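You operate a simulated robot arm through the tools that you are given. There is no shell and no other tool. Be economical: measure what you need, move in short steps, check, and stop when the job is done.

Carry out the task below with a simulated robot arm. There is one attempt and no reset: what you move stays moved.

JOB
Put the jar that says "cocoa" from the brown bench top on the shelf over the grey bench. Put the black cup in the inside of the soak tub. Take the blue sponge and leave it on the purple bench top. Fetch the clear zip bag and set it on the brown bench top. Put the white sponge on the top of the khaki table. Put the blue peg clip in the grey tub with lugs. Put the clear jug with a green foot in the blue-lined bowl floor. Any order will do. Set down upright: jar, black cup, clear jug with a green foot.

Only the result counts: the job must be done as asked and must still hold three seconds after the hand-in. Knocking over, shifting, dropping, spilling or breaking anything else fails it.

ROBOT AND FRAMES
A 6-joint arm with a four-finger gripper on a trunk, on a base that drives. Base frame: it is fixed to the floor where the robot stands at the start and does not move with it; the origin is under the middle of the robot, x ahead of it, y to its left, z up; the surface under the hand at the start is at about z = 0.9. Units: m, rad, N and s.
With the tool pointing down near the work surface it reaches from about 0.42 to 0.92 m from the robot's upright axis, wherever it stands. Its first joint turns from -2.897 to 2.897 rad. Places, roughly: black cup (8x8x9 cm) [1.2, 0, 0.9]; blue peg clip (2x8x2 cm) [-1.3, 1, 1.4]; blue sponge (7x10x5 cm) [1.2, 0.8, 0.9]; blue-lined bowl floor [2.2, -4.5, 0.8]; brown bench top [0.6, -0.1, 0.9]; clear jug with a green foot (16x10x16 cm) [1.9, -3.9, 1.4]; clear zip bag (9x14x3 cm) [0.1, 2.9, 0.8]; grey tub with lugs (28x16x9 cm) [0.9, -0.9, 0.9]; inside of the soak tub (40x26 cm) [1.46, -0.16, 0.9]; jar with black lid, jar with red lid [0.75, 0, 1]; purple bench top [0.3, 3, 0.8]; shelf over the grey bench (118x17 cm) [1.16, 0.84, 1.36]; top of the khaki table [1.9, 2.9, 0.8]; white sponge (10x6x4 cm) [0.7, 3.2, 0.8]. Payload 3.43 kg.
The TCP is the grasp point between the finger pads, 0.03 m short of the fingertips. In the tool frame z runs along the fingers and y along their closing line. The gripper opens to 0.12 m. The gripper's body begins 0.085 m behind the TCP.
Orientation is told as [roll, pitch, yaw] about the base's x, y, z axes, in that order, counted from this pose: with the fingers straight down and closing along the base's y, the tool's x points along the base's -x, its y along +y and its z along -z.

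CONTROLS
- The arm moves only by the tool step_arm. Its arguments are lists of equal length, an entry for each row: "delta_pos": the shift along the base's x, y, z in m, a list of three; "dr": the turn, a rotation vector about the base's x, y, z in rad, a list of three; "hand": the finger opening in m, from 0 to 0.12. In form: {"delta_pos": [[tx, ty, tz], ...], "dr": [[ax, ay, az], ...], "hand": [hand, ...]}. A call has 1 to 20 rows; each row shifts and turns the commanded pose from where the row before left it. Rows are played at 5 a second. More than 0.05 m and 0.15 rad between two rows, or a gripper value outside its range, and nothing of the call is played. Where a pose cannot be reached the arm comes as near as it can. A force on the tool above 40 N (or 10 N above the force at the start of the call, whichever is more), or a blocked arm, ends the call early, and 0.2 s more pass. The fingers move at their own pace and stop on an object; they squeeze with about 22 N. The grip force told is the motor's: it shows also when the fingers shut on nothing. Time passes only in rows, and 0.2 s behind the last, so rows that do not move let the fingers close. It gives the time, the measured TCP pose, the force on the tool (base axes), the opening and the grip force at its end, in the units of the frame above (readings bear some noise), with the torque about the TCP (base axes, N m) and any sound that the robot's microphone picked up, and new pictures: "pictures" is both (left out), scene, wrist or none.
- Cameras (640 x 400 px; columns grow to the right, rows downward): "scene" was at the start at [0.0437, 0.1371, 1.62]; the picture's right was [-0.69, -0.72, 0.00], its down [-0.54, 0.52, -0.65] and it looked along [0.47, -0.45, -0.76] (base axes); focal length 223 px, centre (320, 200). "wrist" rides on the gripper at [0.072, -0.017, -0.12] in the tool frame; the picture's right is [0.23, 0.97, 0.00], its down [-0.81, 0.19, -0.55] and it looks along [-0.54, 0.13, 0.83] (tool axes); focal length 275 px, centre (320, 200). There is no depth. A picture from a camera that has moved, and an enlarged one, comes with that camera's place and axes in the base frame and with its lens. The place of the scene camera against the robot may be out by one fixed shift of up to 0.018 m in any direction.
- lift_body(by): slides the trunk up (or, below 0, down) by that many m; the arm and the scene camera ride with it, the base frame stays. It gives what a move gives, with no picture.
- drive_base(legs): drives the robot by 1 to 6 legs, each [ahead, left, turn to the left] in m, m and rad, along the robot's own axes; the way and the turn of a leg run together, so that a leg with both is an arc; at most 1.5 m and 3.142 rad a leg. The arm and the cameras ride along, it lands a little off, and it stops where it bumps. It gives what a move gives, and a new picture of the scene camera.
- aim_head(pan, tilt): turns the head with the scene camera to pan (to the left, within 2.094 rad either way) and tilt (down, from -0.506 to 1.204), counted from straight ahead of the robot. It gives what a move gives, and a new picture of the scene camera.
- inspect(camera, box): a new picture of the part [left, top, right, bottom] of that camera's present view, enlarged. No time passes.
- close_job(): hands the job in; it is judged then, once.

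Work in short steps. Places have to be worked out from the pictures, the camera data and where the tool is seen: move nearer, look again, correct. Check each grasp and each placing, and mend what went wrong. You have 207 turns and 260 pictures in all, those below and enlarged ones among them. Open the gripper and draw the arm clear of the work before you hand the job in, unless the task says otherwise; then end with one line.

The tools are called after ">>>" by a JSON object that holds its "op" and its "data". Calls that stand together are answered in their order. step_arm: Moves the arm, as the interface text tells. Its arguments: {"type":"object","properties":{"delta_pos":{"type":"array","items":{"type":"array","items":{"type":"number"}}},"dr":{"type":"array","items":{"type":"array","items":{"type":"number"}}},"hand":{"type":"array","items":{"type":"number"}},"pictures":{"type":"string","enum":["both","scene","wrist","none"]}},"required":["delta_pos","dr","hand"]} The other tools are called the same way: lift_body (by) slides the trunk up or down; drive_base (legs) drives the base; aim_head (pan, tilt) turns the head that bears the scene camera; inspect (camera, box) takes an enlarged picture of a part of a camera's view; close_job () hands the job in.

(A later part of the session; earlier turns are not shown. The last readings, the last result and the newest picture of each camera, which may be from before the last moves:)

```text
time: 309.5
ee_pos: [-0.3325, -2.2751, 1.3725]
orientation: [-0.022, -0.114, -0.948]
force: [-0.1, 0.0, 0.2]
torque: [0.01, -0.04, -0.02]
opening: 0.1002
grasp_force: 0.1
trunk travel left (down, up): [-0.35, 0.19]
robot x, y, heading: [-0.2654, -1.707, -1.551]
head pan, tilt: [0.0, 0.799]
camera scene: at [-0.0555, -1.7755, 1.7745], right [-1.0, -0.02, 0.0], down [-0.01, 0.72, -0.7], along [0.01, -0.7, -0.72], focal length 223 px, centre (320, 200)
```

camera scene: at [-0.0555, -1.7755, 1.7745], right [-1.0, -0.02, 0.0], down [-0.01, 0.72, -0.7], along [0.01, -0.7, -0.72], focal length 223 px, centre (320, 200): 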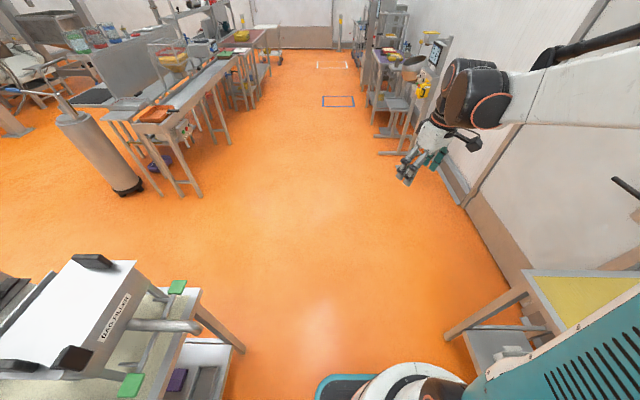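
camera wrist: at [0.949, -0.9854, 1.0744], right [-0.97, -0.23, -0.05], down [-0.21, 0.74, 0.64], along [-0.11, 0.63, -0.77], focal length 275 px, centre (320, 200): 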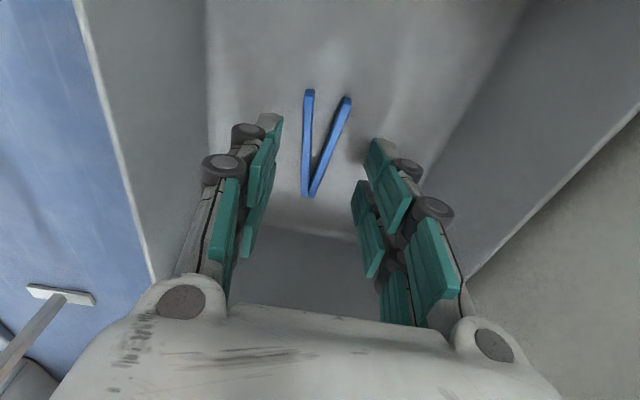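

>>> {"op": "aim_head", "data": {"pan": 0.7, "tilt": 0.35}}

>>> {"op": "inspect", "data": {"camera": "scene", "box": [160, 60, 480, 260]}}

```text
time: 310.6
ee_pos: [-0.3325, -2.2761, 1.3737]
orientation: [-0.022, -0.114, -0.95]
force: [-0.8, -0.2, 0.2]
torque: [-0.03, -0.01, -0.02]
opening: 0.1001
grasp_force: 0.0
trunk travel left (down, up): [-0.35, 0.19]
robot x, y, heading: [-0.261, -1.7089, -1.556]
head pan, tilt: [0.7, 0.351]
camera scene: at [0.0042, -1.7644, 1.8141], right [-0.75, -0.66, 0.0], down [-0.23, 0.26, -0.94], along [0.62, -0.71, -0.34], focal length 223 px, centre (320, 200)
```

scene: 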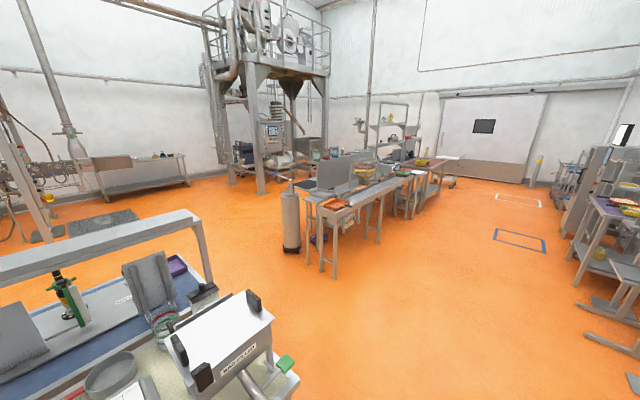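

```text
2.00 times, centred on (320, 160) of scene
camera zoom: at [0.0042, -1.7644, 1.8141], right [-0.75, -0.66, 0.0], down [-0.23, 0.26, -0.94], along [0.62, -0.71, -0.34], focal length 446 px, centre (320, 280)
```

zoom: 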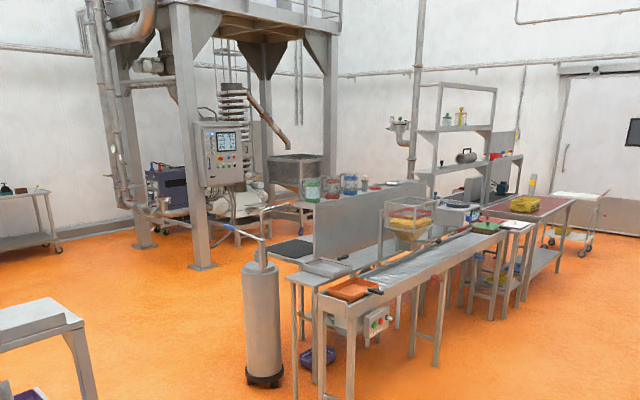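

I see the conveyor bench line starting near y −3.5 with jugs (green/red/blue foot) on a shelf behind. I drive around to view it from nearer.

>>> {"op": "drive_base", "data": {"legs": [[1.0, 0, 0], [0, 1.4, 0]]}}

>>> {"op": "aim_head", "data": {"pan": 0.3, "tilt": 0.3}}

```text
time: 322.6
ee_pos: [1.1707, -3.2056, 1.3723]
orientation: [-0.023, -0.113, -0.879]
force: [0.5, -0.5, 0.3]
torque: [0.03, -0.01, -0.02]
opening: 0.0999
grasp_force: 0.0
trunk travel left (down, up): [-0.35, 0.19]
robot x, y, heading: [1.1964, -2.6342, -1.48]
head pan, tilt: [0.7, 0.351]
camera scene: at [1.4707, -2.6732, 1.8141], right [-0.7, -0.71, 0.0], down [-0.24, 0.24, -0.94], along [0.67, -0.66, -0.34], focal length 223 px, centre (320, 200)
```

scene: 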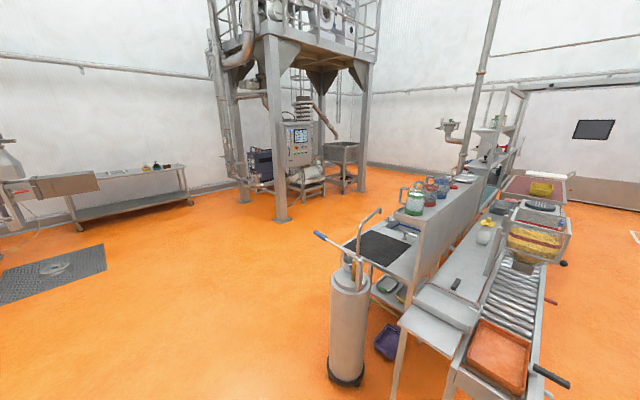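

```text
time: 323.5
ee_pos: [1.1702, -3.2058, 1.3725]
orientation: [-0.021, -0.113, -0.878]
force: [-0.6, -0.1, -1.0]
torque: [-0.01, -0.03, 0.0]
opening: 0.1
grasp_force: 0.1
trunk travel left (down, up): [-0.35, 0.19]
robot x, y, heading: [1.1984, -2.6338, -1.484]
head pan, tilt: [0.3, 0.3]
camera scene: at [1.4397, -2.694, 1.8189], right [-0.92, -0.38, 0.0], down [-0.11, 0.27, -0.96], along [0.36, -0.88, -0.3], focal length 223 px, centre (320, 200)
```

scene: 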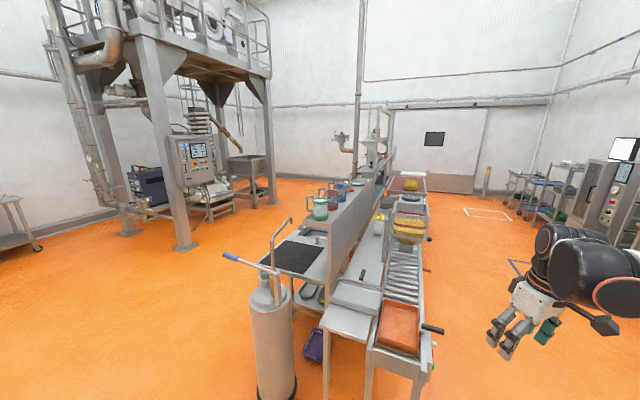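

>>> {"op": "inspect", "data": {"camera": "scene", "box": [240, 130, 440, 290]}}

```text
2.50 times, centred on (340, 210) of scene
camera zoom: at [1.4397, -2.694, 1.8189], right [-0.92, -0.38, 0.0], down [-0.11, 0.27, -0.96], along [0.36, -0.88, -0.3], focal length 557 px, centre (270, 175)
```

zoom: 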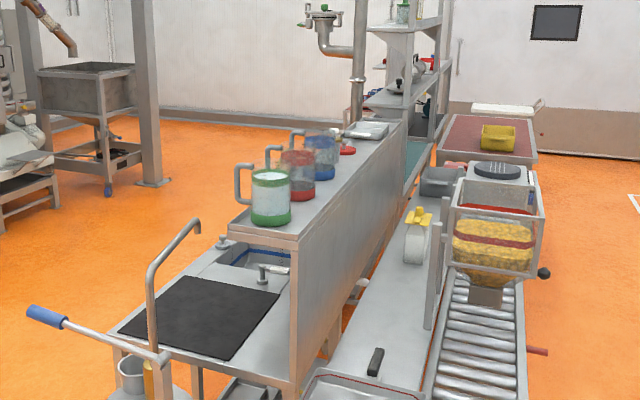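

The green-footed jug stands nearest on top of the partition at about (1.9, −3.85); the blue-lined sink is on the +x side bench. I drive around to that side.

>>> {"op": "drive_base", "data": {"legs": [[0, 1.0, -0.09], [0, 0.95, 0], [1.0, 0, 0], [0.5, 0, 0]]}}

>>> {"op": "aim_head", "data": {"pan": -1.2, "tilt": 0.5}}

```text
time: 340.4
ee_pos: [3.1135, -4.6154, 1.373]
orientation: [-0.021, -0.115, -0.923]
force: [-0.6, 0.3, 0.8]
torque: [0.04, 0.01, 0.01]
opening: 0.0999
grasp_force: 0.0
trunk travel left (down, up): [-0.35, 0.19]
robot x, y, heading: [3.1678, -4.0453, -1.531]
head pan, tilt: [0.3, 0.3]
camera scene: at [3.405, -4.1162, 1.8188], right [-0.94, -0.34, 0.0], down [-0.1, 0.28, -0.95], along [0.32, -0.9, -0.3], focal length 223 px, centre (320, 200)
```

scene: 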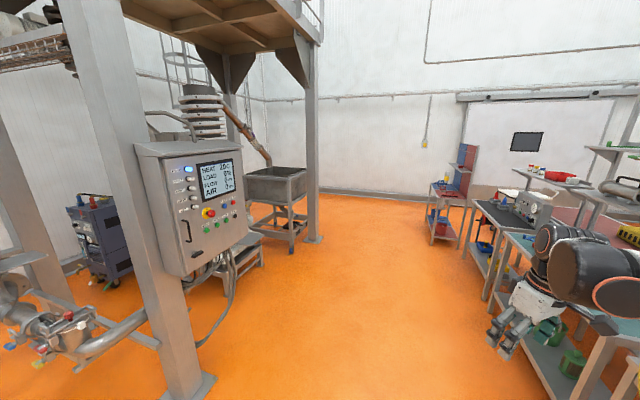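

```text
time: 342.0
ee_pos: [3.1124, -4.6147, 1.3714]
orientation: [-0.022, -0.113, -0.925]
force: [-0.9, 0.6, -0.4]
torque: [-0.02, -0.01, 0.01]
opening: 0.0999
grasp_force: 0.0
trunk travel left (down, up): [-0.35, 0.19]
robot x, y, heading: [3.1671, -4.0487, -1.526]
head pan, tilt: [-1.201, 0.499]
camera scene: at [3.2903, -4.0638, 1.8005], right [-0.4, 0.92, 0.0], down [0.44, 0.19, -0.88], along [-0.8, -0.35, -0.48], focal length 223 px, centre (320, 200)
```

scene: 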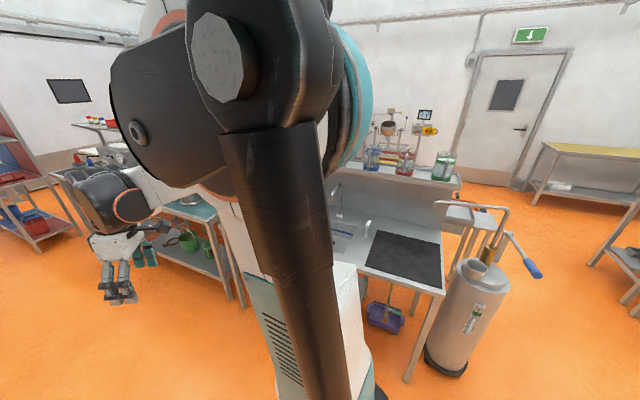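

Now I turn right to face the bench with sink and jugs.

>>> {"op": "drive_base", "data": {"legs": [[0, 0, -1.615]]}}

>>> {"op": "aim_head", "data": {"pan": 0.0, "tilt": 0.6}}

```text
time: 346.3
ee_pos: [2.5992, -3.9747, 1.3728]
orientation: [-0.021, -0.115, -2.523]
force: [0.0, 0.5, 0.6]
torque: [0.01, -0.02, -0.01]
opening: 0.0998
grasp_force: 0.0
trunk travel left (down, up): [-0.35, 0.19]
robot x, y, heading: [3.1681, -4.0465, -3.128]
head pan, tilt: [-1.201, 0.499]
camera scene: at [3.163, -4.1707, 1.8005], right [0.93, 0.37, 0.0], down [0.18, -0.44, -0.88], along [-0.33, 0.81, -0.48], focal length 223 px, centre (320, 200)
```

scene: 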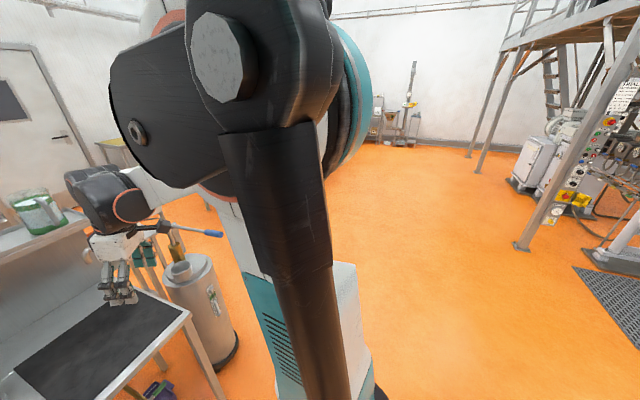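

```text
time: 347.7
ee_pos: [2.6022, -3.9754, 1.3716]
orientation: [-0.02, -0.114, -2.527]
force: [0.4, 0.2, -0.1]
torque: [-0.03, 0.0, 0.0]
opening: 0.1001
grasp_force: 0.1
trunk travel left (down, up): [-0.35, 0.19]
robot x, y, heading: [3.1673, -4.0499, -3.13]
head pan, tilt: [0.0, 0.6]
camera scene: at [3.1086, -4.2563, 1.7914], right [-0.01, 1.0, 0.0], down [0.56, 0.01, -0.83], along [-0.82, -0.01, -0.56], focal length 223 px, centre (320, 200)
```

scene: 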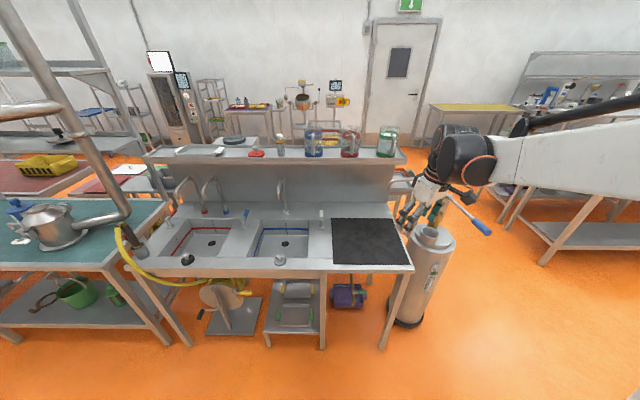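

>>> {"op": "inspect", "data": {"camera": "scene", "box": [230, 115, 450, 275]}}

```text
2.50 times, centred on (340, 195) of scene
camera zoom: at [3.1086, -4.2563, 1.7914], right [-0.01, 1.0, 0.0], down [0.56, 0.01, -0.83], along [-0.82, -0.01, -0.56], focal length 557 px, centre (270, 212)
```

zoom: 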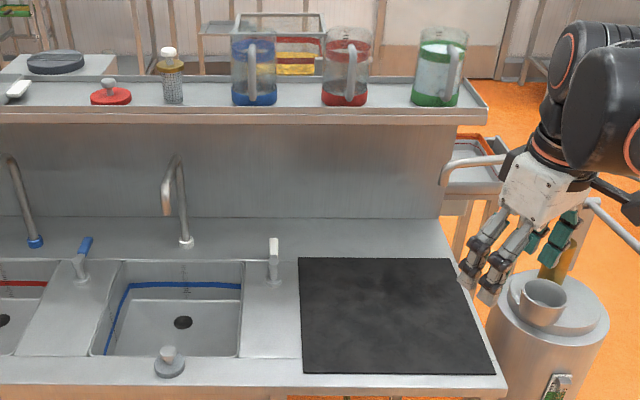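

Plan: grip the green-footed jug body from above (closing along y), then rotate and set it in the blue-lined sink. I raise the trunk, square the tool, and drive up to the bench.

>>> {"op": "lift_body", "data": {"by": 0.18}}

>>> {"op": "step_arm", "data": {"delta_pos": [[0, 0, 0], [0, 0, 0], [0, 0, 0], [0, 0, 0], [0, 0, 0], [0, 0, 0], [0, 0, 0]], "dr": [[0, 0, -0.123], [0, 0, -0.123], [0, 0, -0.123], [0, 0, -0.123], [0, 0, -0.123], [0, -0.114, 0], [0, 0, 0]], "hand": [0.12, 0.12, 0.12, 0.12, 0.12, 0.12, 0.12], "pictures": "none"}}

>>> {"op": "drive_base", "data": {"legs": [[0.45, 0, 0]]}}

```text
time: 349.7
ee_pos: [2.6, -3.974, 1.5531]
orientation: [-0.02, -0.113, -2.525]
force: [-0.3, -0.2, -0.3]
torque: [0.02, -0.01, -0.03]
opening: 0.0999
grasp_force: 0.1
trunk travel left (down, up): [-0.53, 0.01]
robot x, y, heading: [3.1672, -4.05, -3.128]
head pan, tilt: [0.0, 0.6]
```

```text
time: 351.3
ee_pos: [2.604, -3.9749, 1.5542]
orientation: [-0.021, 0.0, -3.141]
force: [0.9, 0.6, 0.4]
torque: [-0.03, 0.08, 0.02]
opening: 0.1199
grasp_force: 0.1
trunk travel left (down, up): [-0.53, 0.01]
robot x, y, heading: [3.1686, -4.0487, -3.123]
head pan, tilt: [0.0, 0.6]
```

```text
time: 354.0
ee_pos: [2.1535, -3.9654, 1.5519]
orientation: [-0.021, -0.001, 3.122]
force: [0.2, -0.1, 0.6]
torque: [0.01, -0.04, 0.0]
opening: 0.12
grasp_force: 0.0
trunk travel left (down, up): [-0.53, 0.01]
robot x, y, heading: [2.7193, -4.049, 3.131]
head pan, tilt: [0.0, 0.6]
camera scene: at [2.6548, -4.2564, 1.9713], right [0.01, 1.0, 0.0], down [0.57, 0.0, -0.82], along [-0.82, 0.01, -0.57], focal length 223 px, centre (320, 200)
```

scene: 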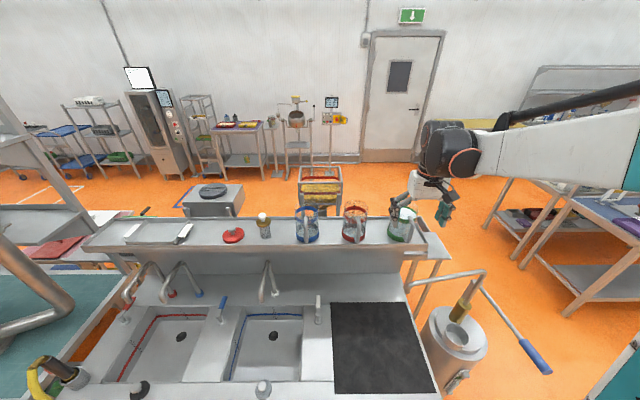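

>>> {"op": "step_arm", "data": {"delta_pos": [[-0.03, 0.02, 0], [-0.03, 0.02, 0], [0, 0, 0]], "dr": [[0, 0, 0.02], [0, 0, 0], [0, 0, 0]], "hand": [0.12, 0.12, 0.12], "pictures": "wrist"}}

>>> {"op": "inspect", "data": {"camera": "scene", "box": [280, 180, 460, 280]}}

```text
time: 354.8
ee_pos: [2.0946, -3.9265, 1.5546]
orientation: [-0.02, 0.0, -3.14]
force: [-0.1, -0.4, 0.8]
torque: [0.03, -0.01, -0.05]
opening: 0.1199
grasp_force: 0.1
trunk travel left (down, up): [-0.53, 0.01]
robot x, y, heading: [2.7182, -4.0467, 3.136]
head pan, tilt: [0.0, 0.6]
camera wrist: at [2.1674, -3.9115, 1.6758], right [0.23, -0.97, -0.02], down [-0.81, -0.2, 0.55], along [-0.54, -0.11, -0.84], focal length 275 px, centre (320, 200)
```

wrist: 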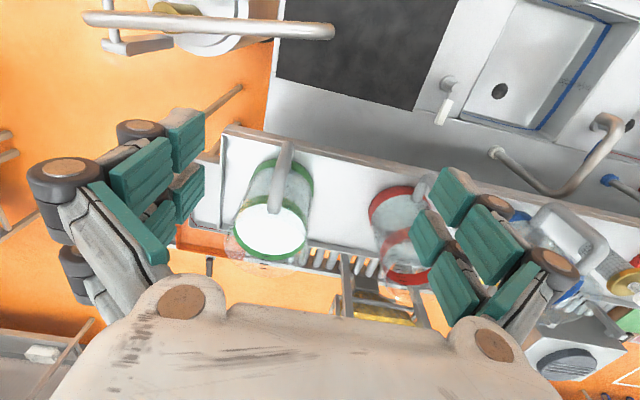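

```text
3.56 times, centred on (370, 230) of scene
camera zoom: at [2.6575, -4.257, 1.9714], right [0.01, 1.0, 0.0], down [0.56, 0.0, -0.83], along [-0.83, 0.01, -0.56], focal length 793 px, centre (142, 93)
```

zoom: 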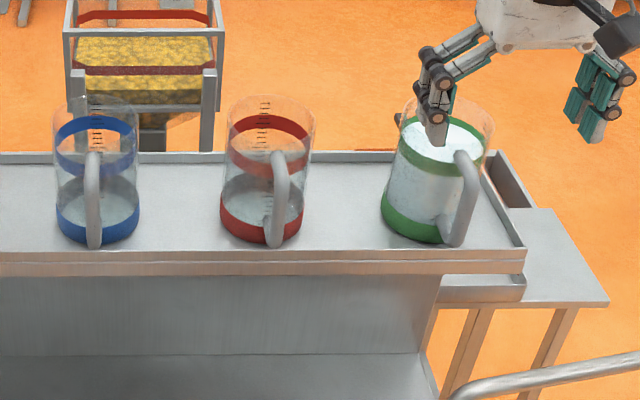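

The jug holds liquid, so it must stay level. Jug axis about (1.945, −3.904), handle toward +x slightly +y. I move directly above for a precise alignment check.

>>> {"op": "step_arm", "data": {"delta_pos": [[-0.04, 0.006, 0.01], [-0.04, 0.006, 0.01], [-0.04, 0.006, 0], [-0.03, 0.004, 0], [0, 0, 0]], "dr": [[0, 0, 0], [0, 0, 0], [0, 0, 0], [0, 0, 0], [0, 0, 0]], "hand": [0.12, 0.12, 0.12, 0.12, 0.12], "pictures": "wrist"}}

>>> {"op": "inspect", "data": {"camera": "scene", "box": [320, 150, 460, 250]}}

```text
time: 356.0
ee_pos: [1.9435, -3.906, 1.5715]
orientation: [-0.021, -0.001, -3.139]
force: [0.2, -0.2, 0.7]
torque: [0.03, 0.03, 0.02]
opening: 0.1199
grasp_force: 0.1
trunk travel left (down, up): [-0.53, 0.01]
robot x, y, heading: [2.7193, -4.0482, 3.133]
head pan, tilt: [0.0, 0.6]
camera wrist: at [2.0166, -3.8912, 1.6931], right [0.23, -0.97, -0.02], down [-0.81, -0.2, 0.55], along [-0.54, -0.11, -0.84], focal length 275 px, centre (320, 200)
```

wrist: 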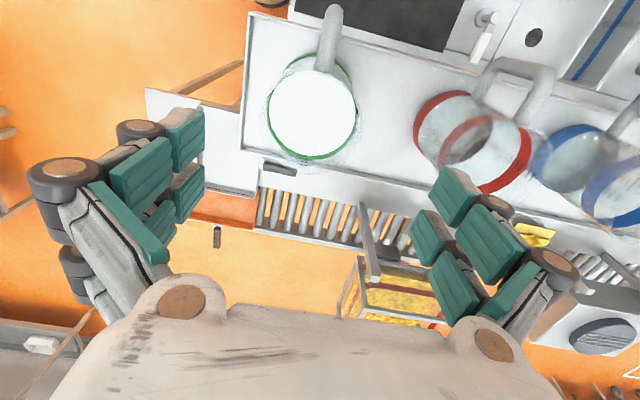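

```text
4.00 times, centred on (390, 200) of scene
camera zoom: at [2.6572, -4.2564, 1.9715], right [0.01, 1.0, 0.0], down [0.56, 0.0, -0.83], along [-0.83, 0.01, -0.56], focal length 892 px, centre (40, 200)
```

zoom: 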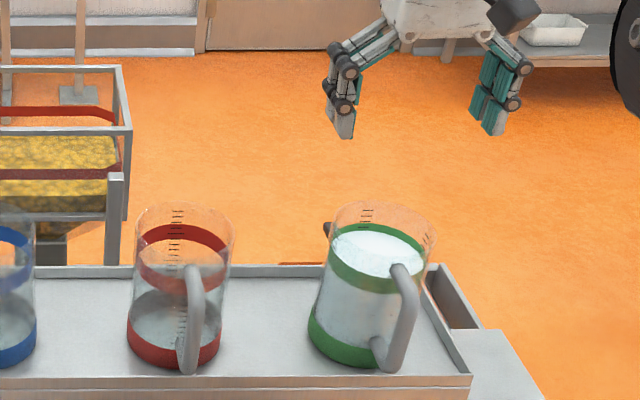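

Estimates agree on (1.941, −3.900). I lower until the tips are just above the rim and check alignment again.

>>> {"op": "step_arm", "data": {"delta_pos": [[-0.002, 0.006, -0.03], [0, 0, -0.03], [0, 0, -0.025], [0, 0, 0]], "dr": [[0, 0, 0], [0, 0, 0], [0, 0, 0], [0, 0, 0]], "hand": [0.12, 0.12, 0.12, 0.12], "pictures": "wrist"}}

>>> {"op": "inspect", "data": {"camera": "scene", "box": [340, 160, 460, 250]}}

```text
time: 357.0
ee_pos: [1.9404, -3.8954, 1.4868]
orientation: [-0.021, 0.0, -3.142]
force: [0.4, -0.4, 0.7]
torque: [0.0, 0.03, 0.0]
opening: 0.1201
grasp_force: 0.1
trunk travel left (down, up): [-0.53, 0.01]
robot x, y, heading: [2.7166, -4.0518, 3.132]
head pan, tilt: [0.0, 0.6]
camera wrist: at [2.0128, -3.8815, 1.6089], right [0.23, -0.97, -0.02], down [-0.81, -0.2, 0.55], along [-0.54, -0.11, -0.84], focal length 275 px, centre (320, 200)
```

wrist: 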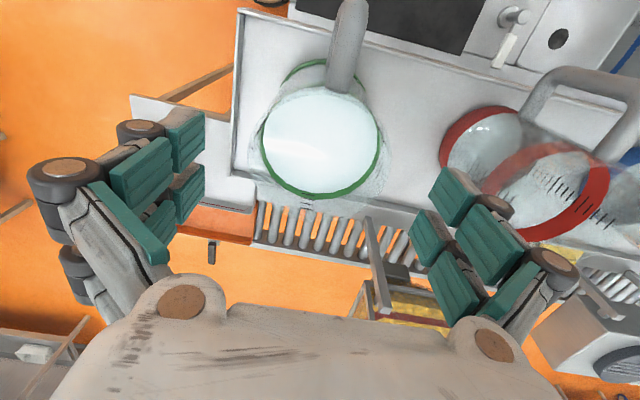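

```text
4.44 times, centred on (400, 205) of scene
camera zoom: at [2.6565, -4.2566, 1.9714], right [0.01, 1.0, 0.0], down [0.56, 0.0, -0.83], along [-0.83, 0.01, -0.56], focal length 991 px, centre (-36, 178)
```

zoom: 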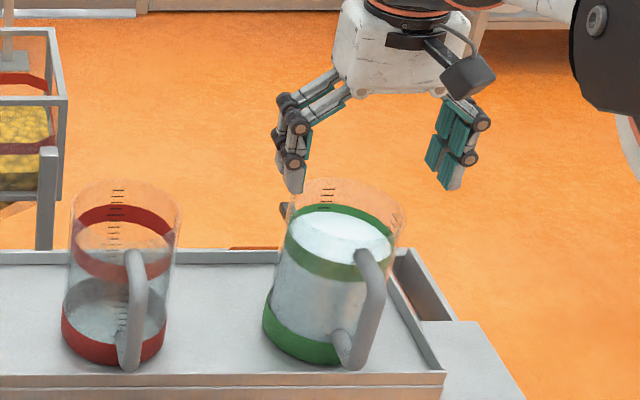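

Views suggest the jug is ~8 mm further −y and slightly −x. I correct and lower in small steps past the rim.

>>> {"op": "step_arm", "data": {"delta_pos": [[-0.007, -0.008, 0], [0, 0, -0.015], [0, 0, -0.015], [0, 0, -0.01], [0, 0, 0]], "dr": [[0, 0, 0], [0, 0, 0], [0, 0, 0], [0, 0, 0], [0, 0, 0]], "hand": [0.12, 0.12, 0.12, 0.12, 0.12], "pictures": "wrist"}}

>>> {"op": "inspect", "data": {"camera": "scene", "box": [340, 160, 460, 250]}}

```text
time: 358.2
ee_pos: [1.9342, -3.9052, 1.4468]
orientation: [-0.023, 0.0, -3.14]
force: [0.9, -0.7, -0.8]
torque: [0.01, 0.0, 0.0]
opening: 0.1199
grasp_force: 0.0
trunk travel left (down, up): [-0.53, 0.01]
robot x, y, heading: [2.719, -4.0481, 3.133]
head pan, tilt: [0.0, 0.6]
camera wrist: at [2.0053, -3.8913, 1.5696], right [0.23, -0.97, -0.02], down [-0.81, -0.2, 0.55], along [-0.54, -0.11, -0.84], focal length 275 px, centre (320, 200)
```

wrist: 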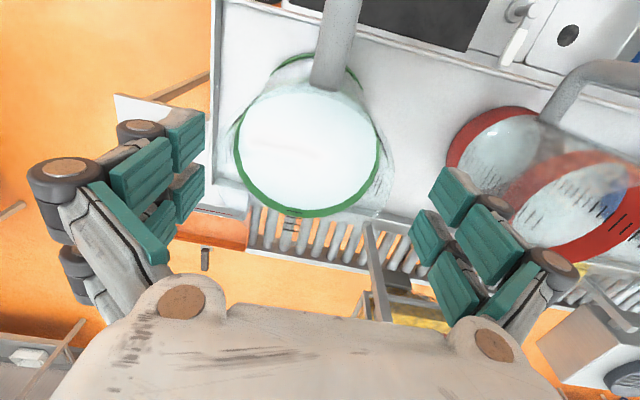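

```text
4.44 times, centred on (400, 205) of scene
camera zoom: at [2.6559, -4.2565, 1.9714], right [0.01, 1.0, 0.0], down [0.57, 0.0, -0.82], along [-0.82, 0.01, -0.57], focal length 991 px, centre (-36, 178)
```

zoom: 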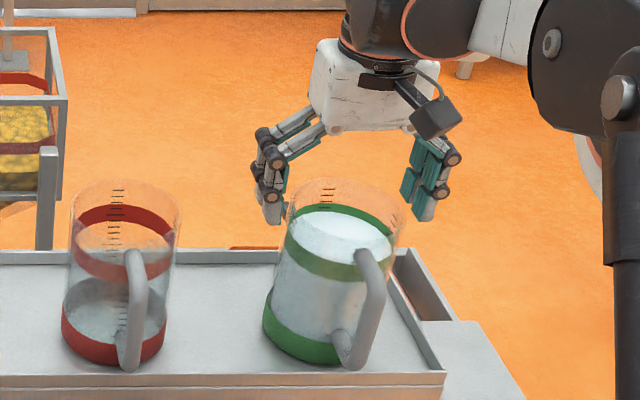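

Well straddled; shift +4 mm in y and lower the rest, then close gently.

>>> {"op": "step_arm", "data": {"delta_pos": [[-0.003, 0.004, -0.01], [0, 0, -0.015], [0, 0, -0.015], [0, 0, -0.015], [0, 0, -0.005], [0, 0, 0], [0, 0, 0], [0, 0, 0], [0, 0, 0]], "dr": [[0, 0, 0], [0, 0, 0], [0, 0, 0], [0, 0, 0], [0, 0, 0], [0, 0, 0], [0, 0, 0], [0, 0, 0], [0, 0, 0]], "hand": [0.12, 0.12, 0.12, 0.12, 0.12, 0.11, 0.1, 0.08, 0.08], "pictures": "both"}}

```text
time: 360.2
ee_pos: [1.9305, -3.9, 1.388]
orientation: [-0.02, -0.001, -3.142]
force: [-2.8, 4.3, 5.7]
torque: [-0.07, 0.13, -0.02]
opening: 0.0965
grasp_force: 21.9
trunk travel left (down, up): [-0.53, 0.01]
robot x, y, heading: [2.7186, -4.0456, 3.129]
head pan, tilt: [0.0, 0.6]
camera scene: at [2.6562, -4.2555, 1.9715], right [0.01, 1.0, 0.0], down [0.56, 0.0, -0.83], along [-0.83, 0.01, -0.56], focal length 223 px, centre (320, 200)
camera wrist: at [2.0029, -3.8864, 1.5103], right [0.23, -0.97, -0.02], down [-0.81, -0.2, 0.55], along [-0.54, -0.11, -0.84], focal length 275 px, centre (320, 200)
```

scene: 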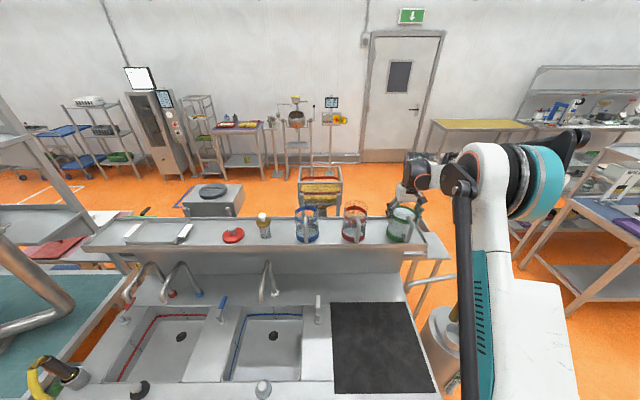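
wrist: 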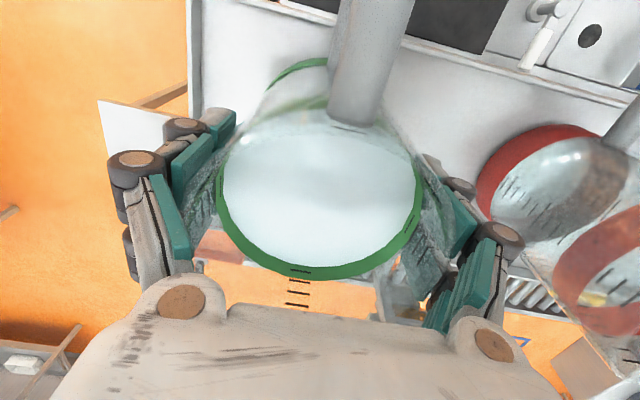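

Jug gripped at 0.0965 m. Lift slowly.

>>> {"op": "step_arm", "data": {"delta_pos": [[0, 0, 0.005], [0, 0, 0.008], [0, 0, 0.01], [0, 0, 0.012], [0, 0, 0.015], [0, 0, 0.015], [0, 0, 0.015], [0, 0, 0.01], [0, 0, 0.005], [0, 0, 0]], "dr": [[0, 0, 0], [0, 0, 0], [0, 0, 0], [0, 0, 0], [0, 0, 0], [0, 0, 0], [0, 0, 0], [0, 0, 0], [0, 0, 0], [0, 0, 0]], "hand": [0.08, 0.08, 0.08, 0.08, 0.08, 0.08, 0.08, 0.08, 0.08, 0.08], "pictures": "both"}}

>>> {"op": "inspect", "data": {"camera": "scene", "box": [340, 150, 460, 250]}}

```text
time: 362.4
ee_pos: [1.9322, -3.8999, 1.4818]
orientation: [-0.021, 0.0, -3.141]
force: [-0.3, -0.7, -9.1]
torque: [0.02, 0.16, 0.01]
opening: 0.0961
grasp_force: 21.6
trunk travel left (down, up): [-0.53, 0.01]
robot x, y, heading: [2.7189, -4.0472, 3.134]
head pan, tilt: [0.0, 0.6]
camera scene: at [2.6547, -4.2561, 1.9713], right [0.01, 1.0, 0.0], down [0.57, 0.0, -0.82], along [-0.82, 0.01, -0.57], focal length 223 px, centre (320, 200)
camera wrist: at [2.0039, -3.8862, 1.6047], right [0.23, -0.97, -0.02], down [-0.81, -0.2, 0.55], along [-0.54, -0.11, -0.84], focal length 275 px, centre (320, 200)
```

scene: 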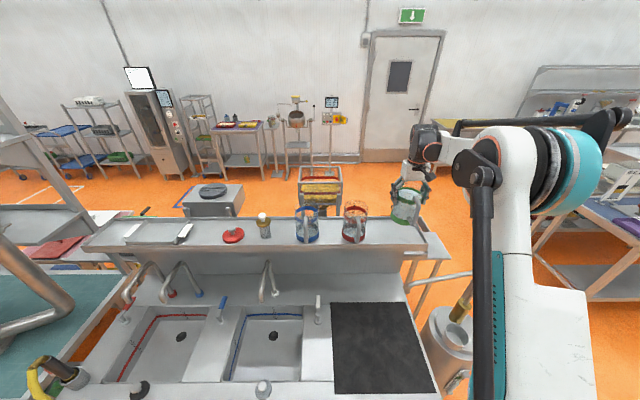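
wrist: 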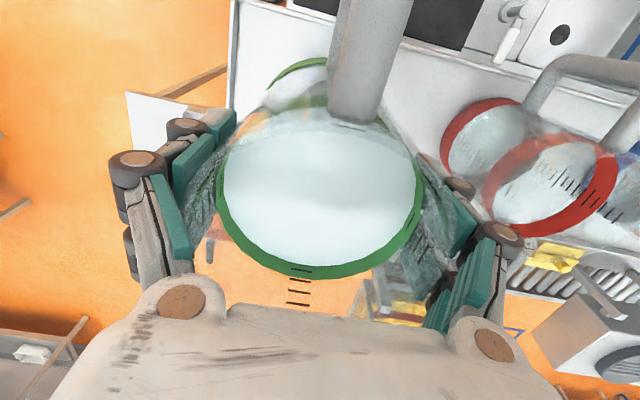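

```text
4.00 times, centred on (400, 200) of scene
camera zoom: at [2.6547, -4.2561, 1.9713], right [0.01, 1.0, 0.0], down [0.57, 0.0, -0.82], along [-0.82, 0.01, -0.57], focal length 892 px, centre (0, 200)
```

zoom: 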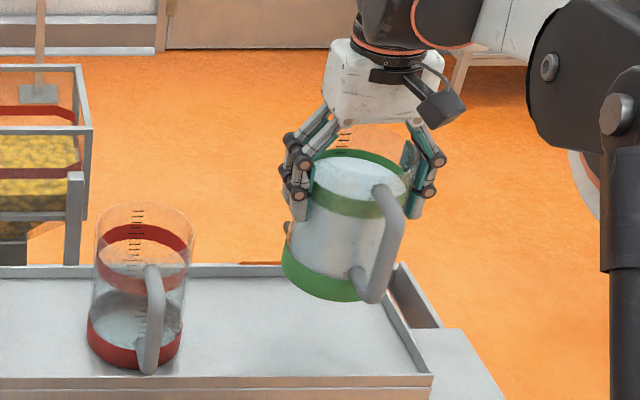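

Jug is held firmly (≈0.95 kg). I move it slowly toward me and over toward the sink at this height.

>>> {"op": "step_arm", "data": {"delta_pos": [[0.008, 0, 0.005], [0.016, 0, 0.01], [0.024, 0, 0.01], [0.028, 0, 0.005], [0.028, 0, 0], [0.028, -0.008, 0], [0.028, -0.016, 0], [0.028, -0.024, 0], [0.024, -0.028, 0], [0.02, -0.028, 0], [0.014, -0.03, 0], [0.008, -0.03, 0], [0, -0.03, 0], [0, -0.03, 0], [0, -0.03, 0], [0, -0.03, 0], [0, -0.024, 0], [0, -0.016, 0], [0, -0.008, 0], [0, 0, 0]], "dr": [[0, 0, 0], [0, 0, 0], [0, 0, 0], [0, 0, 0], [0, 0, 0], [0, 0, 0], [0, 0, 0], [0, 0, 0], [0, 0, 0], [0, 0, 0], [0, 0, 0], [0, 0, 0], [0, 0, 0], [0, 0, 0], [0, 0, 0], [0, 0, 0], [0, 0, 0], [0, 0, 0], [0, 0, 0], [0, 0, 0]], "hand": [0.08, 0.08, 0.08, 0.08, 0.08, 0.08, 0.08, 0.08, 0.08, 0.08, 0.08, 0.08, 0.08, 0.08, 0.08, 0.08, 0.08, 0.08, 0.08, 0.08], "pictures": "scene"}}

```text
time: 366.6
ee_pos: [2.1808, -4.229, 1.5122]
orientation: [-0.021, 0.0, 3.134]
force: [-0.7, 0.2, -8.8]
torque: [-0.01, 0.16, -0.01]
opening: 0.0959
grasp_force: 21.9
trunk travel left (down, up): [-0.53, 0.01]
robot x, y, heading: [2.7215, -4.0472, 3.137]
head pan, tilt: [0.0, 0.6]
camera scene: at [2.6573, -4.2677, 1.9674], right [-0.12, 0.99, 0.0], down [0.6, 0.07, -0.8], along [-0.79, -0.1, -0.6], focal length 223 px, centre (320, 200)
```

scene: 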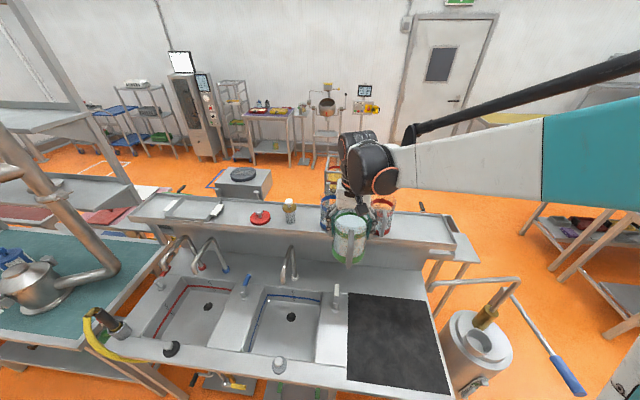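

Next rotate the jug −90° (handle toward −y) slowly while moving over the sink.

>>> {"op": "step_arm", "data": {"delta_pos": [[0, -0.006, 0], [0, -0.012, 0], [0, -0.015, 0], [0, -0.015, 0], [0.002, -0.015, 0], [0.004, -0.015, 0], [0.004, -0.015, 0], [0.004, -0.015, 0], [0.003, -0.015, 0], [0.003, -0.015, 0], [0, -0.015, 0], [0, -0.015, 0], [0, -0.012, 0], [0, -0.008, 0], [0, 0, 0]], "dr": [[0, 0, -0.06], [0, 0, -0.1], [0, 0, -0.12], [0, 0, -0.12], [0, 0, -0.12], [0, 0, -0.12], [0, 0, -0.12], [0, 0, -0.12], [0, 0, -0.12], [0, 0, -0.12], [0, 0, -0.12], [0, 0, -0.12], [0, 0, -0.12], [0, 0, -0.08], [0, 0, 0]], "hand": [0.08, 0.08, 0.08, 0.08, 0.08, 0.08, 0.08, 0.08, 0.08, 0.08, 0.08, 0.08, 0.08, 0.08, 0.08], "pictures": "both"}}

```text
time: 369.8
ee_pos: [2.2057, -4.4223, 1.5135]
orientation: [-0.024, -0.001, 1.581]
force: [-1.0, 1.5, -9.9]
torque: [0.15, -0.06, 0.01]
opening: 0.0958
grasp_force: 21.5
trunk travel left (down, up): [-0.53, 0.01]
robot x, y, heading: [2.7242, -4.0465, 3.133]
head pan, tilt: [0.0, 0.6]
camera scene: at [2.6533, -4.2565, 1.9712], right [0.0, 1.0, 0.0], down [0.57, 0.0, -0.82], along [-0.82, 0.0, -0.57], focal length 223 px, centre (320, 200)
camera wrist: at [2.2209, -4.4932, 1.6355], right [-0.97, -0.24, -0.02], down [-0.21, 0.81, 0.55], along [-0.11, 0.54, -0.84], focal length 275 px, centre (320, 200)
```

scene: 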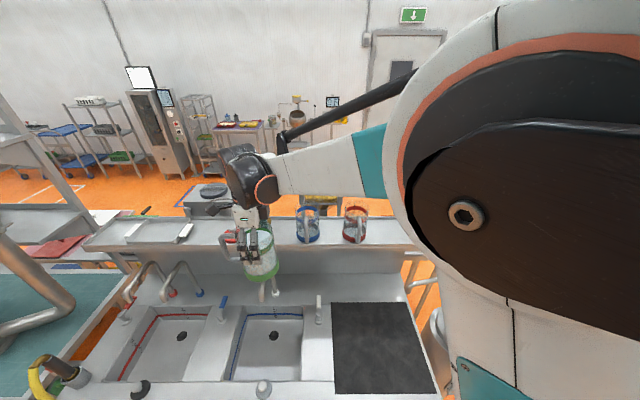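
wrist: 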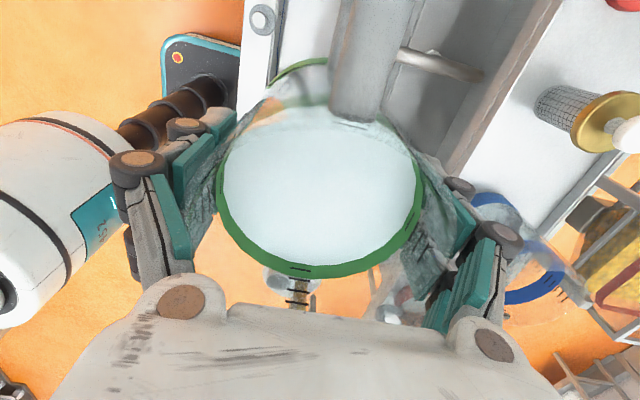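

Jug is over the sink with ~4 cm clearance to the spout. Lower the trunk 0.3 m.

>>> {"op": "lift_body", "data": {"by": -0.3}}

>>> {"op": "aim_head", "data": {"pan": 0.25, "tilt": 0.8}}

```text
time: 372.8
ee_pos: [2.2057, -4.4217, 1.2124]
orientation: [-0.02, 0.0, 1.58]
force: [0.1, 0.3, -8.5]
torque: [0.18, 0.01, 0.0]
opening: 0.0957
grasp_force: 22.4
trunk travel left (down, up): [-0.23, 0.31]
robot x, y, heading: [2.7188, -4.0492, 3.129]
head pan, tilt: [0.0, 0.6]
```

```text
time: 373.6
ee_pos: [2.2068, -4.422, 1.2135]
orientation: [-0.021, -0.001, 1.582]
force: [0.1, 0.8, -8.5]
torque: [0.18, 0.0, -0.01]
opening: 0.0958
grasp_force: 22.4
trunk travel left (down, up): [-0.23, 0.31]
robot x, y, heading: [2.7169, -4.0492, 3.132]
head pan, tilt: [0.25, 0.799]
camera scene: at [2.6655, -4.2769, 1.6544], right [-0.24, 0.97, 0.0], down [0.7, 0.17, -0.7], along [-0.68, -0.17, -0.72], focal length 223 px, centre (320, 200)
```

scene: 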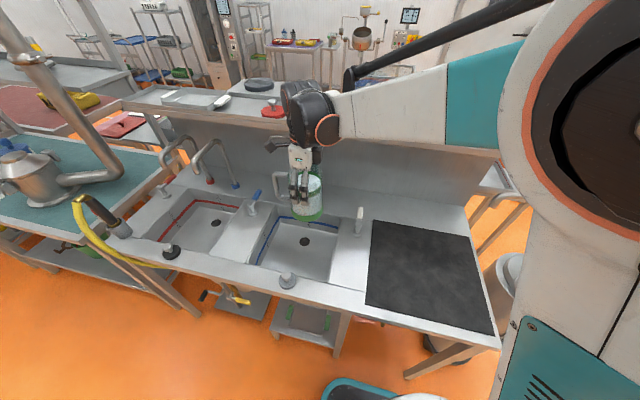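

>>> {"op": "inspect", "data": {"camera": "scene", "box": [230, 130, 380, 300]}}

>>> {"op": "inspect", "data": {"camera": "wrist", "box": [180, 0, 640, 290]}}

```text
2.35 times, centred on (305, 215) of scene
camera zoom: at [2.6655, -4.2769, 1.6544], right [-0.24, 0.97, 0.0], down [0.7, 0.17, -0.7], along [-0.68, -0.17, -0.72], focal length 524 px, centre (355, 165)
```

zoom: 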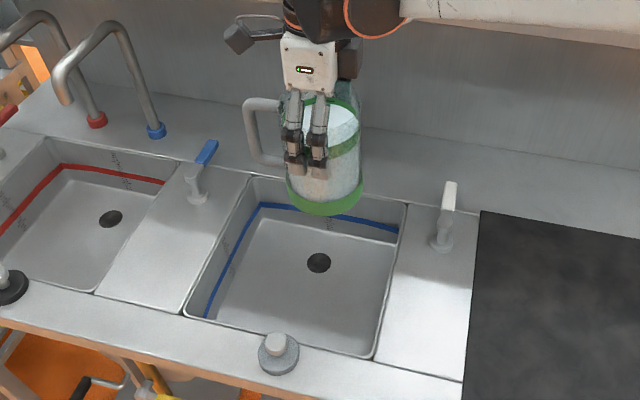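

```text
1.38 times, centred on (410, 145) of wrist
camera zoom: at [2.2218, -4.4936, 1.3356], right [-0.97, -0.24, -0.02], down [-0.21, 0.81, 0.55], along [-0.12, 0.54, -0.84], focal length 380 px, centre (196, 276)
```

zoom: 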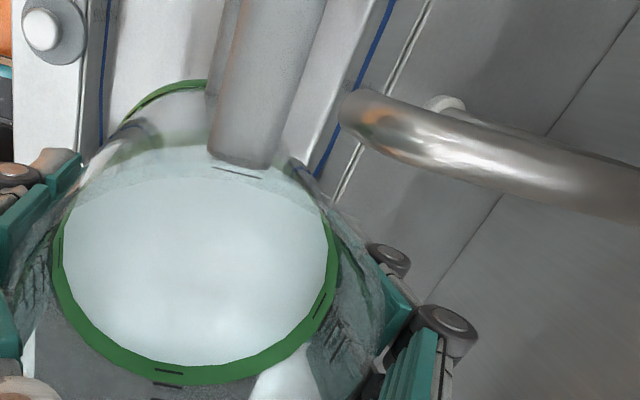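

Sink interior (wrist-measured) x 2.07–2.30, y −4.62…−4.35; the jug at (2.206, −4.422) fits clear of the spout. Lowering steadily.

>>> {"op": "step_arm", "data": {"delta_pos": [[0, 0, -0.008], [0, 0, -0.015], [0, 0, -0.02], [0, 0, -0.02], [0, 0, -0.02], [0, 0, -0.02], [0, 0, -0.02], [0, 0, -0.02], [0, 0, -0.02], [0, 0, -0.015], [0, 0, -0.01], [0, 0, 0]], "dr": [[0, 0, 0], [0, 0, 0], [0, 0, 0], [0, 0, 0], [0, 0, 0], [0, 0, 0], [0, 0, 0], [0, 0, 0], [0, 0, 0], [0, 0, 0], [0, 0, 0], [0, 0, 0]], "hand": [0.08, 0.08, 0.08, 0.08, 0.08, 0.08, 0.08, 0.08, 0.08, 0.08, 0.08, 0.08], "pictures": "both"}}

>>> {"op": "inspect", "data": {"camera": "scene", "box": [230, 130, 380, 300]}}

```text
time: 376.2
ee_pos: [2.208, -4.4216, 1.0246]
orientation: [-0.021, 0.001, 1.581]
force: [-0.1, -0.3, -9.1]
torque: [0.18, -0.03, 0.01]
opening: 0.0957
grasp_force: 21.9
trunk travel left (down, up): [-0.23, 0.31]
robot x, y, heading: [2.7168, -4.0467, 3.135]
head pan, tilt: [0.25, 0.799]
camera scene: at [2.6655, -4.277, 1.6544], right [-0.24, 0.97, 0.0], down [0.7, 0.17, -0.7], along [-0.68, -0.17, -0.72], focal length 223 px, centre (320, 200)
camera wrist: at [2.2234, -4.4934, 1.1469], right [-0.97, -0.24, -0.02], down [-0.21, 0.81, 0.55], along [-0.12, 0.54, -0.84], focal length 275 px, centre (320, 200)
```

scene: 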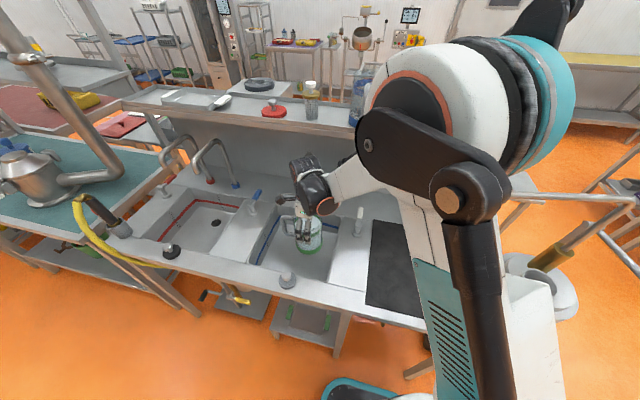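
wrist: 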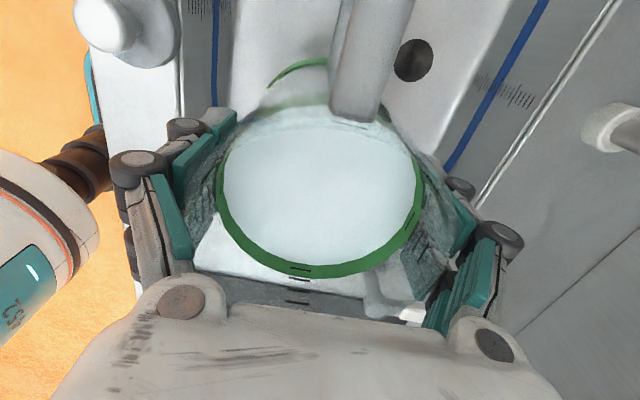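

```text
2.35 times, centred on (305, 215) of scene
camera zoom: at [2.6655, -4.277, 1.6544], right [-0.24, 0.97, 0.0], down [0.7, 0.17, -0.7], along [-0.68, -0.17, -0.72], focal length 524 px, centre (355, 165)
```

zoom: 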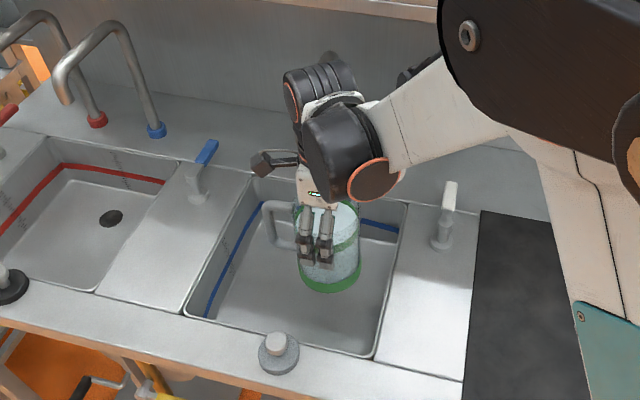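

Jug is inside the sink outline. Continuing down in small steps until contact.

>>> {"op": "step_arm", "data": {"delta_pos": [[0, 0, -0.01], [0, 0, -0.01], [0, 0, -0.01], [0, 0, -0.006], [0, 0, -0.005], [0, 0, -0.005], [0, 0, -0.005], [0, 0, -0.005], [0, 0, -0.004], [0, 0, -0.004], [0, 0, 0]], "dr": [[0, 0, 0], [0, 0, 0], [0, 0, 0], [0, 0, 0], [0, 0, 0], [0, 0, 0], [0, 0, 0], [0, 0, 0], [0, 0, 0], [0, 0, 0], [0, 0, 0]], "hand": [0.08, 0.08, 0.08, 0.08, 0.08, 0.08, 0.08, 0.08, 0.08, 0.08, 0.08], "pictures": "wrist"}}

```text
time: 378.6
ee_pos: [2.2065, -4.4227, 0.9619]
orientation: [-0.022, -0.001, 1.581]
force: [-0.2, -0.5, -9.5]
torque: [0.17, 0.03, 0.02]
opening: 0.0961
grasp_force: 21.4
trunk travel left (down, up): [-0.23, 0.31]
robot x, y, heading: [2.7192, -4.0492, 3.137]
head pan, tilt: [0.25, 0.799]
camera wrist: at [2.2217, -4.4944, 1.0836], right [-0.97, -0.24, -0.02], down [-0.21, 0.81, 0.55], along [-0.12, 0.54, -0.84], focal length 275 px, centre (320, 200)
```

wrist: 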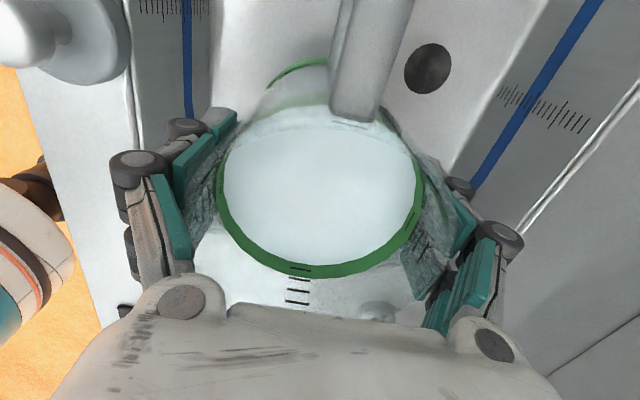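

>>> {"op": "step_arm", "data": {"delta_pos": [[0, 0, -0.006], [0, 0, -0.006], [0, 0, -0.005], [0, 0, -0.005], [0, 0, -0.005], [0, 0, -0.004], [0, 0, -0.004], [0, 0, -0.004], [0, 0, -0.004], [0, 0, -0.004], [0, 0, -0.004], [0, 0, 0]], "dr": [[0, 0, 0], [0, 0, 0], [0, 0, 0], [0, 0, 0], [0, 0, 0], [0, 0, 0], [0, 0, 0], [0, 0, 0], [0, 0, 0], [0, 0, 0], [0, 0, 0], [0, 0, 0]], "hand": [0.08, 0.08, 0.08, 0.08, 0.08, 0.08, 0.08, 0.08, 0.08, 0.08, 0.08, 0.08], "pictures": "wrist"}}

```text
time: 381.2
ee_pos: [2.2063, -4.4224, 0.9098]
orientation: [-0.021, 0.0, 1.582]
force: [-1.0, 0.6, -8.6]
torque: [0.14, 0.0, -0.02]
opening: 0.0961
grasp_force: 22.0
trunk travel left (down, up): [-0.23, 0.31]
robot x, y, heading: [2.7215, -4.0487, 3.133]
head pan, tilt: [0.25, 0.799]
camera wrist: at [2.221, -4.494, 1.0326], right [-0.97, -0.24, -0.02], down [-0.21, 0.81, 0.55], along [-0.12, 0.54, -0.84], focal length 275 px, centre (320, 200)
```

wrist: 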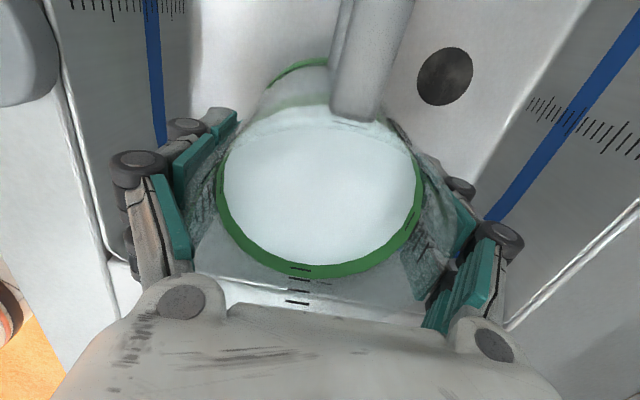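

No contact yet; the near finger knuckle is getting close to the front wall, so I shift 14 mm away from it and continue down.

>>> {"op": "step_arm", "data": {"delta_pos": [[-0.007, 0, 0], [-0.007, 0, 0], [0, 0, -0.005], [0, 0, -0.004], [0, 0, -0.004], [0, 0, -0.004], [0, 0, -0.004], [0, 0, -0.004], [0, 0, -0.004], [0, 0, -0.004], [0, 0, -0.004], [0, 0, 0]], "dr": [[0, 0, 0], [0, 0, 0], [0, 0, 0], [0, 0, 0], [0, 0, 0], [0, 0, 0], [0, 0, 0], [0, 0, 0], [0, 0, 0], [0, 0, 0], [0, 0, 0], [0, 0, 0]], "hand": [0.08, 0.08, 0.08, 0.08, 0.08, 0.08, 0.08, 0.08, 0.08, 0.08, 0.08, 0.08], "pictures": "wrist"}}

>>> {"op": "inspect", "data": {"camera": "scene", "box": [230, 160, 380, 300]}}

```text
time: 383.8
ee_pos: [2.193, -4.4216, 0.8739]
orientation: [-0.021, 0.0, 1.582]
force: [-0.2, 0.5, -9.3]
torque: [0.14, 0.0, 0.01]
opening: 0.0959
grasp_force: 22.5
trunk travel left (down, up): [-0.23, 0.31]
robot x, y, heading: [2.7196, -4.0499, 3.133]
head pan, tilt: [0.25, 0.799]
camera wrist: at [2.2083, -4.4929, 0.9961], right [-0.97, -0.24, -0.02], down [-0.21, 0.81, 0.55], along [-0.12, 0.54, -0.84], focal length 275 px, centre (320, 200)
```

wrist: 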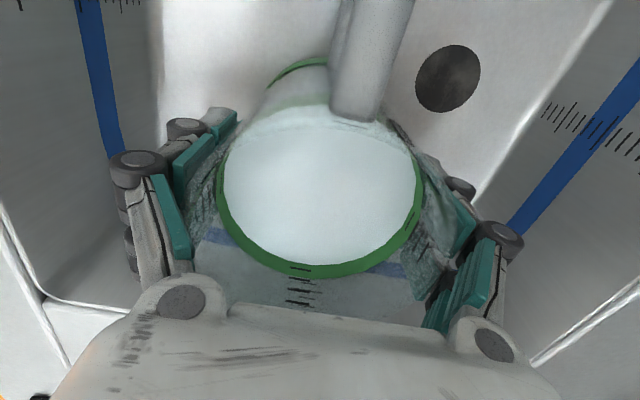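

```text
2.86 times, centred on (305, 230) of scene
camera zoom: at [2.6655, -4.2771, 1.6544], right [-0.24, 0.97, 0.0], down [0.7, 0.17, -0.7], along [-0.68, -0.17, -0.72], focal length 637 px, centre (363, 114)
```

zoom: 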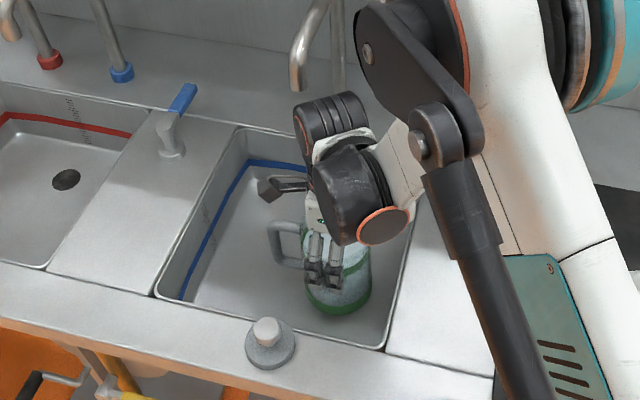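

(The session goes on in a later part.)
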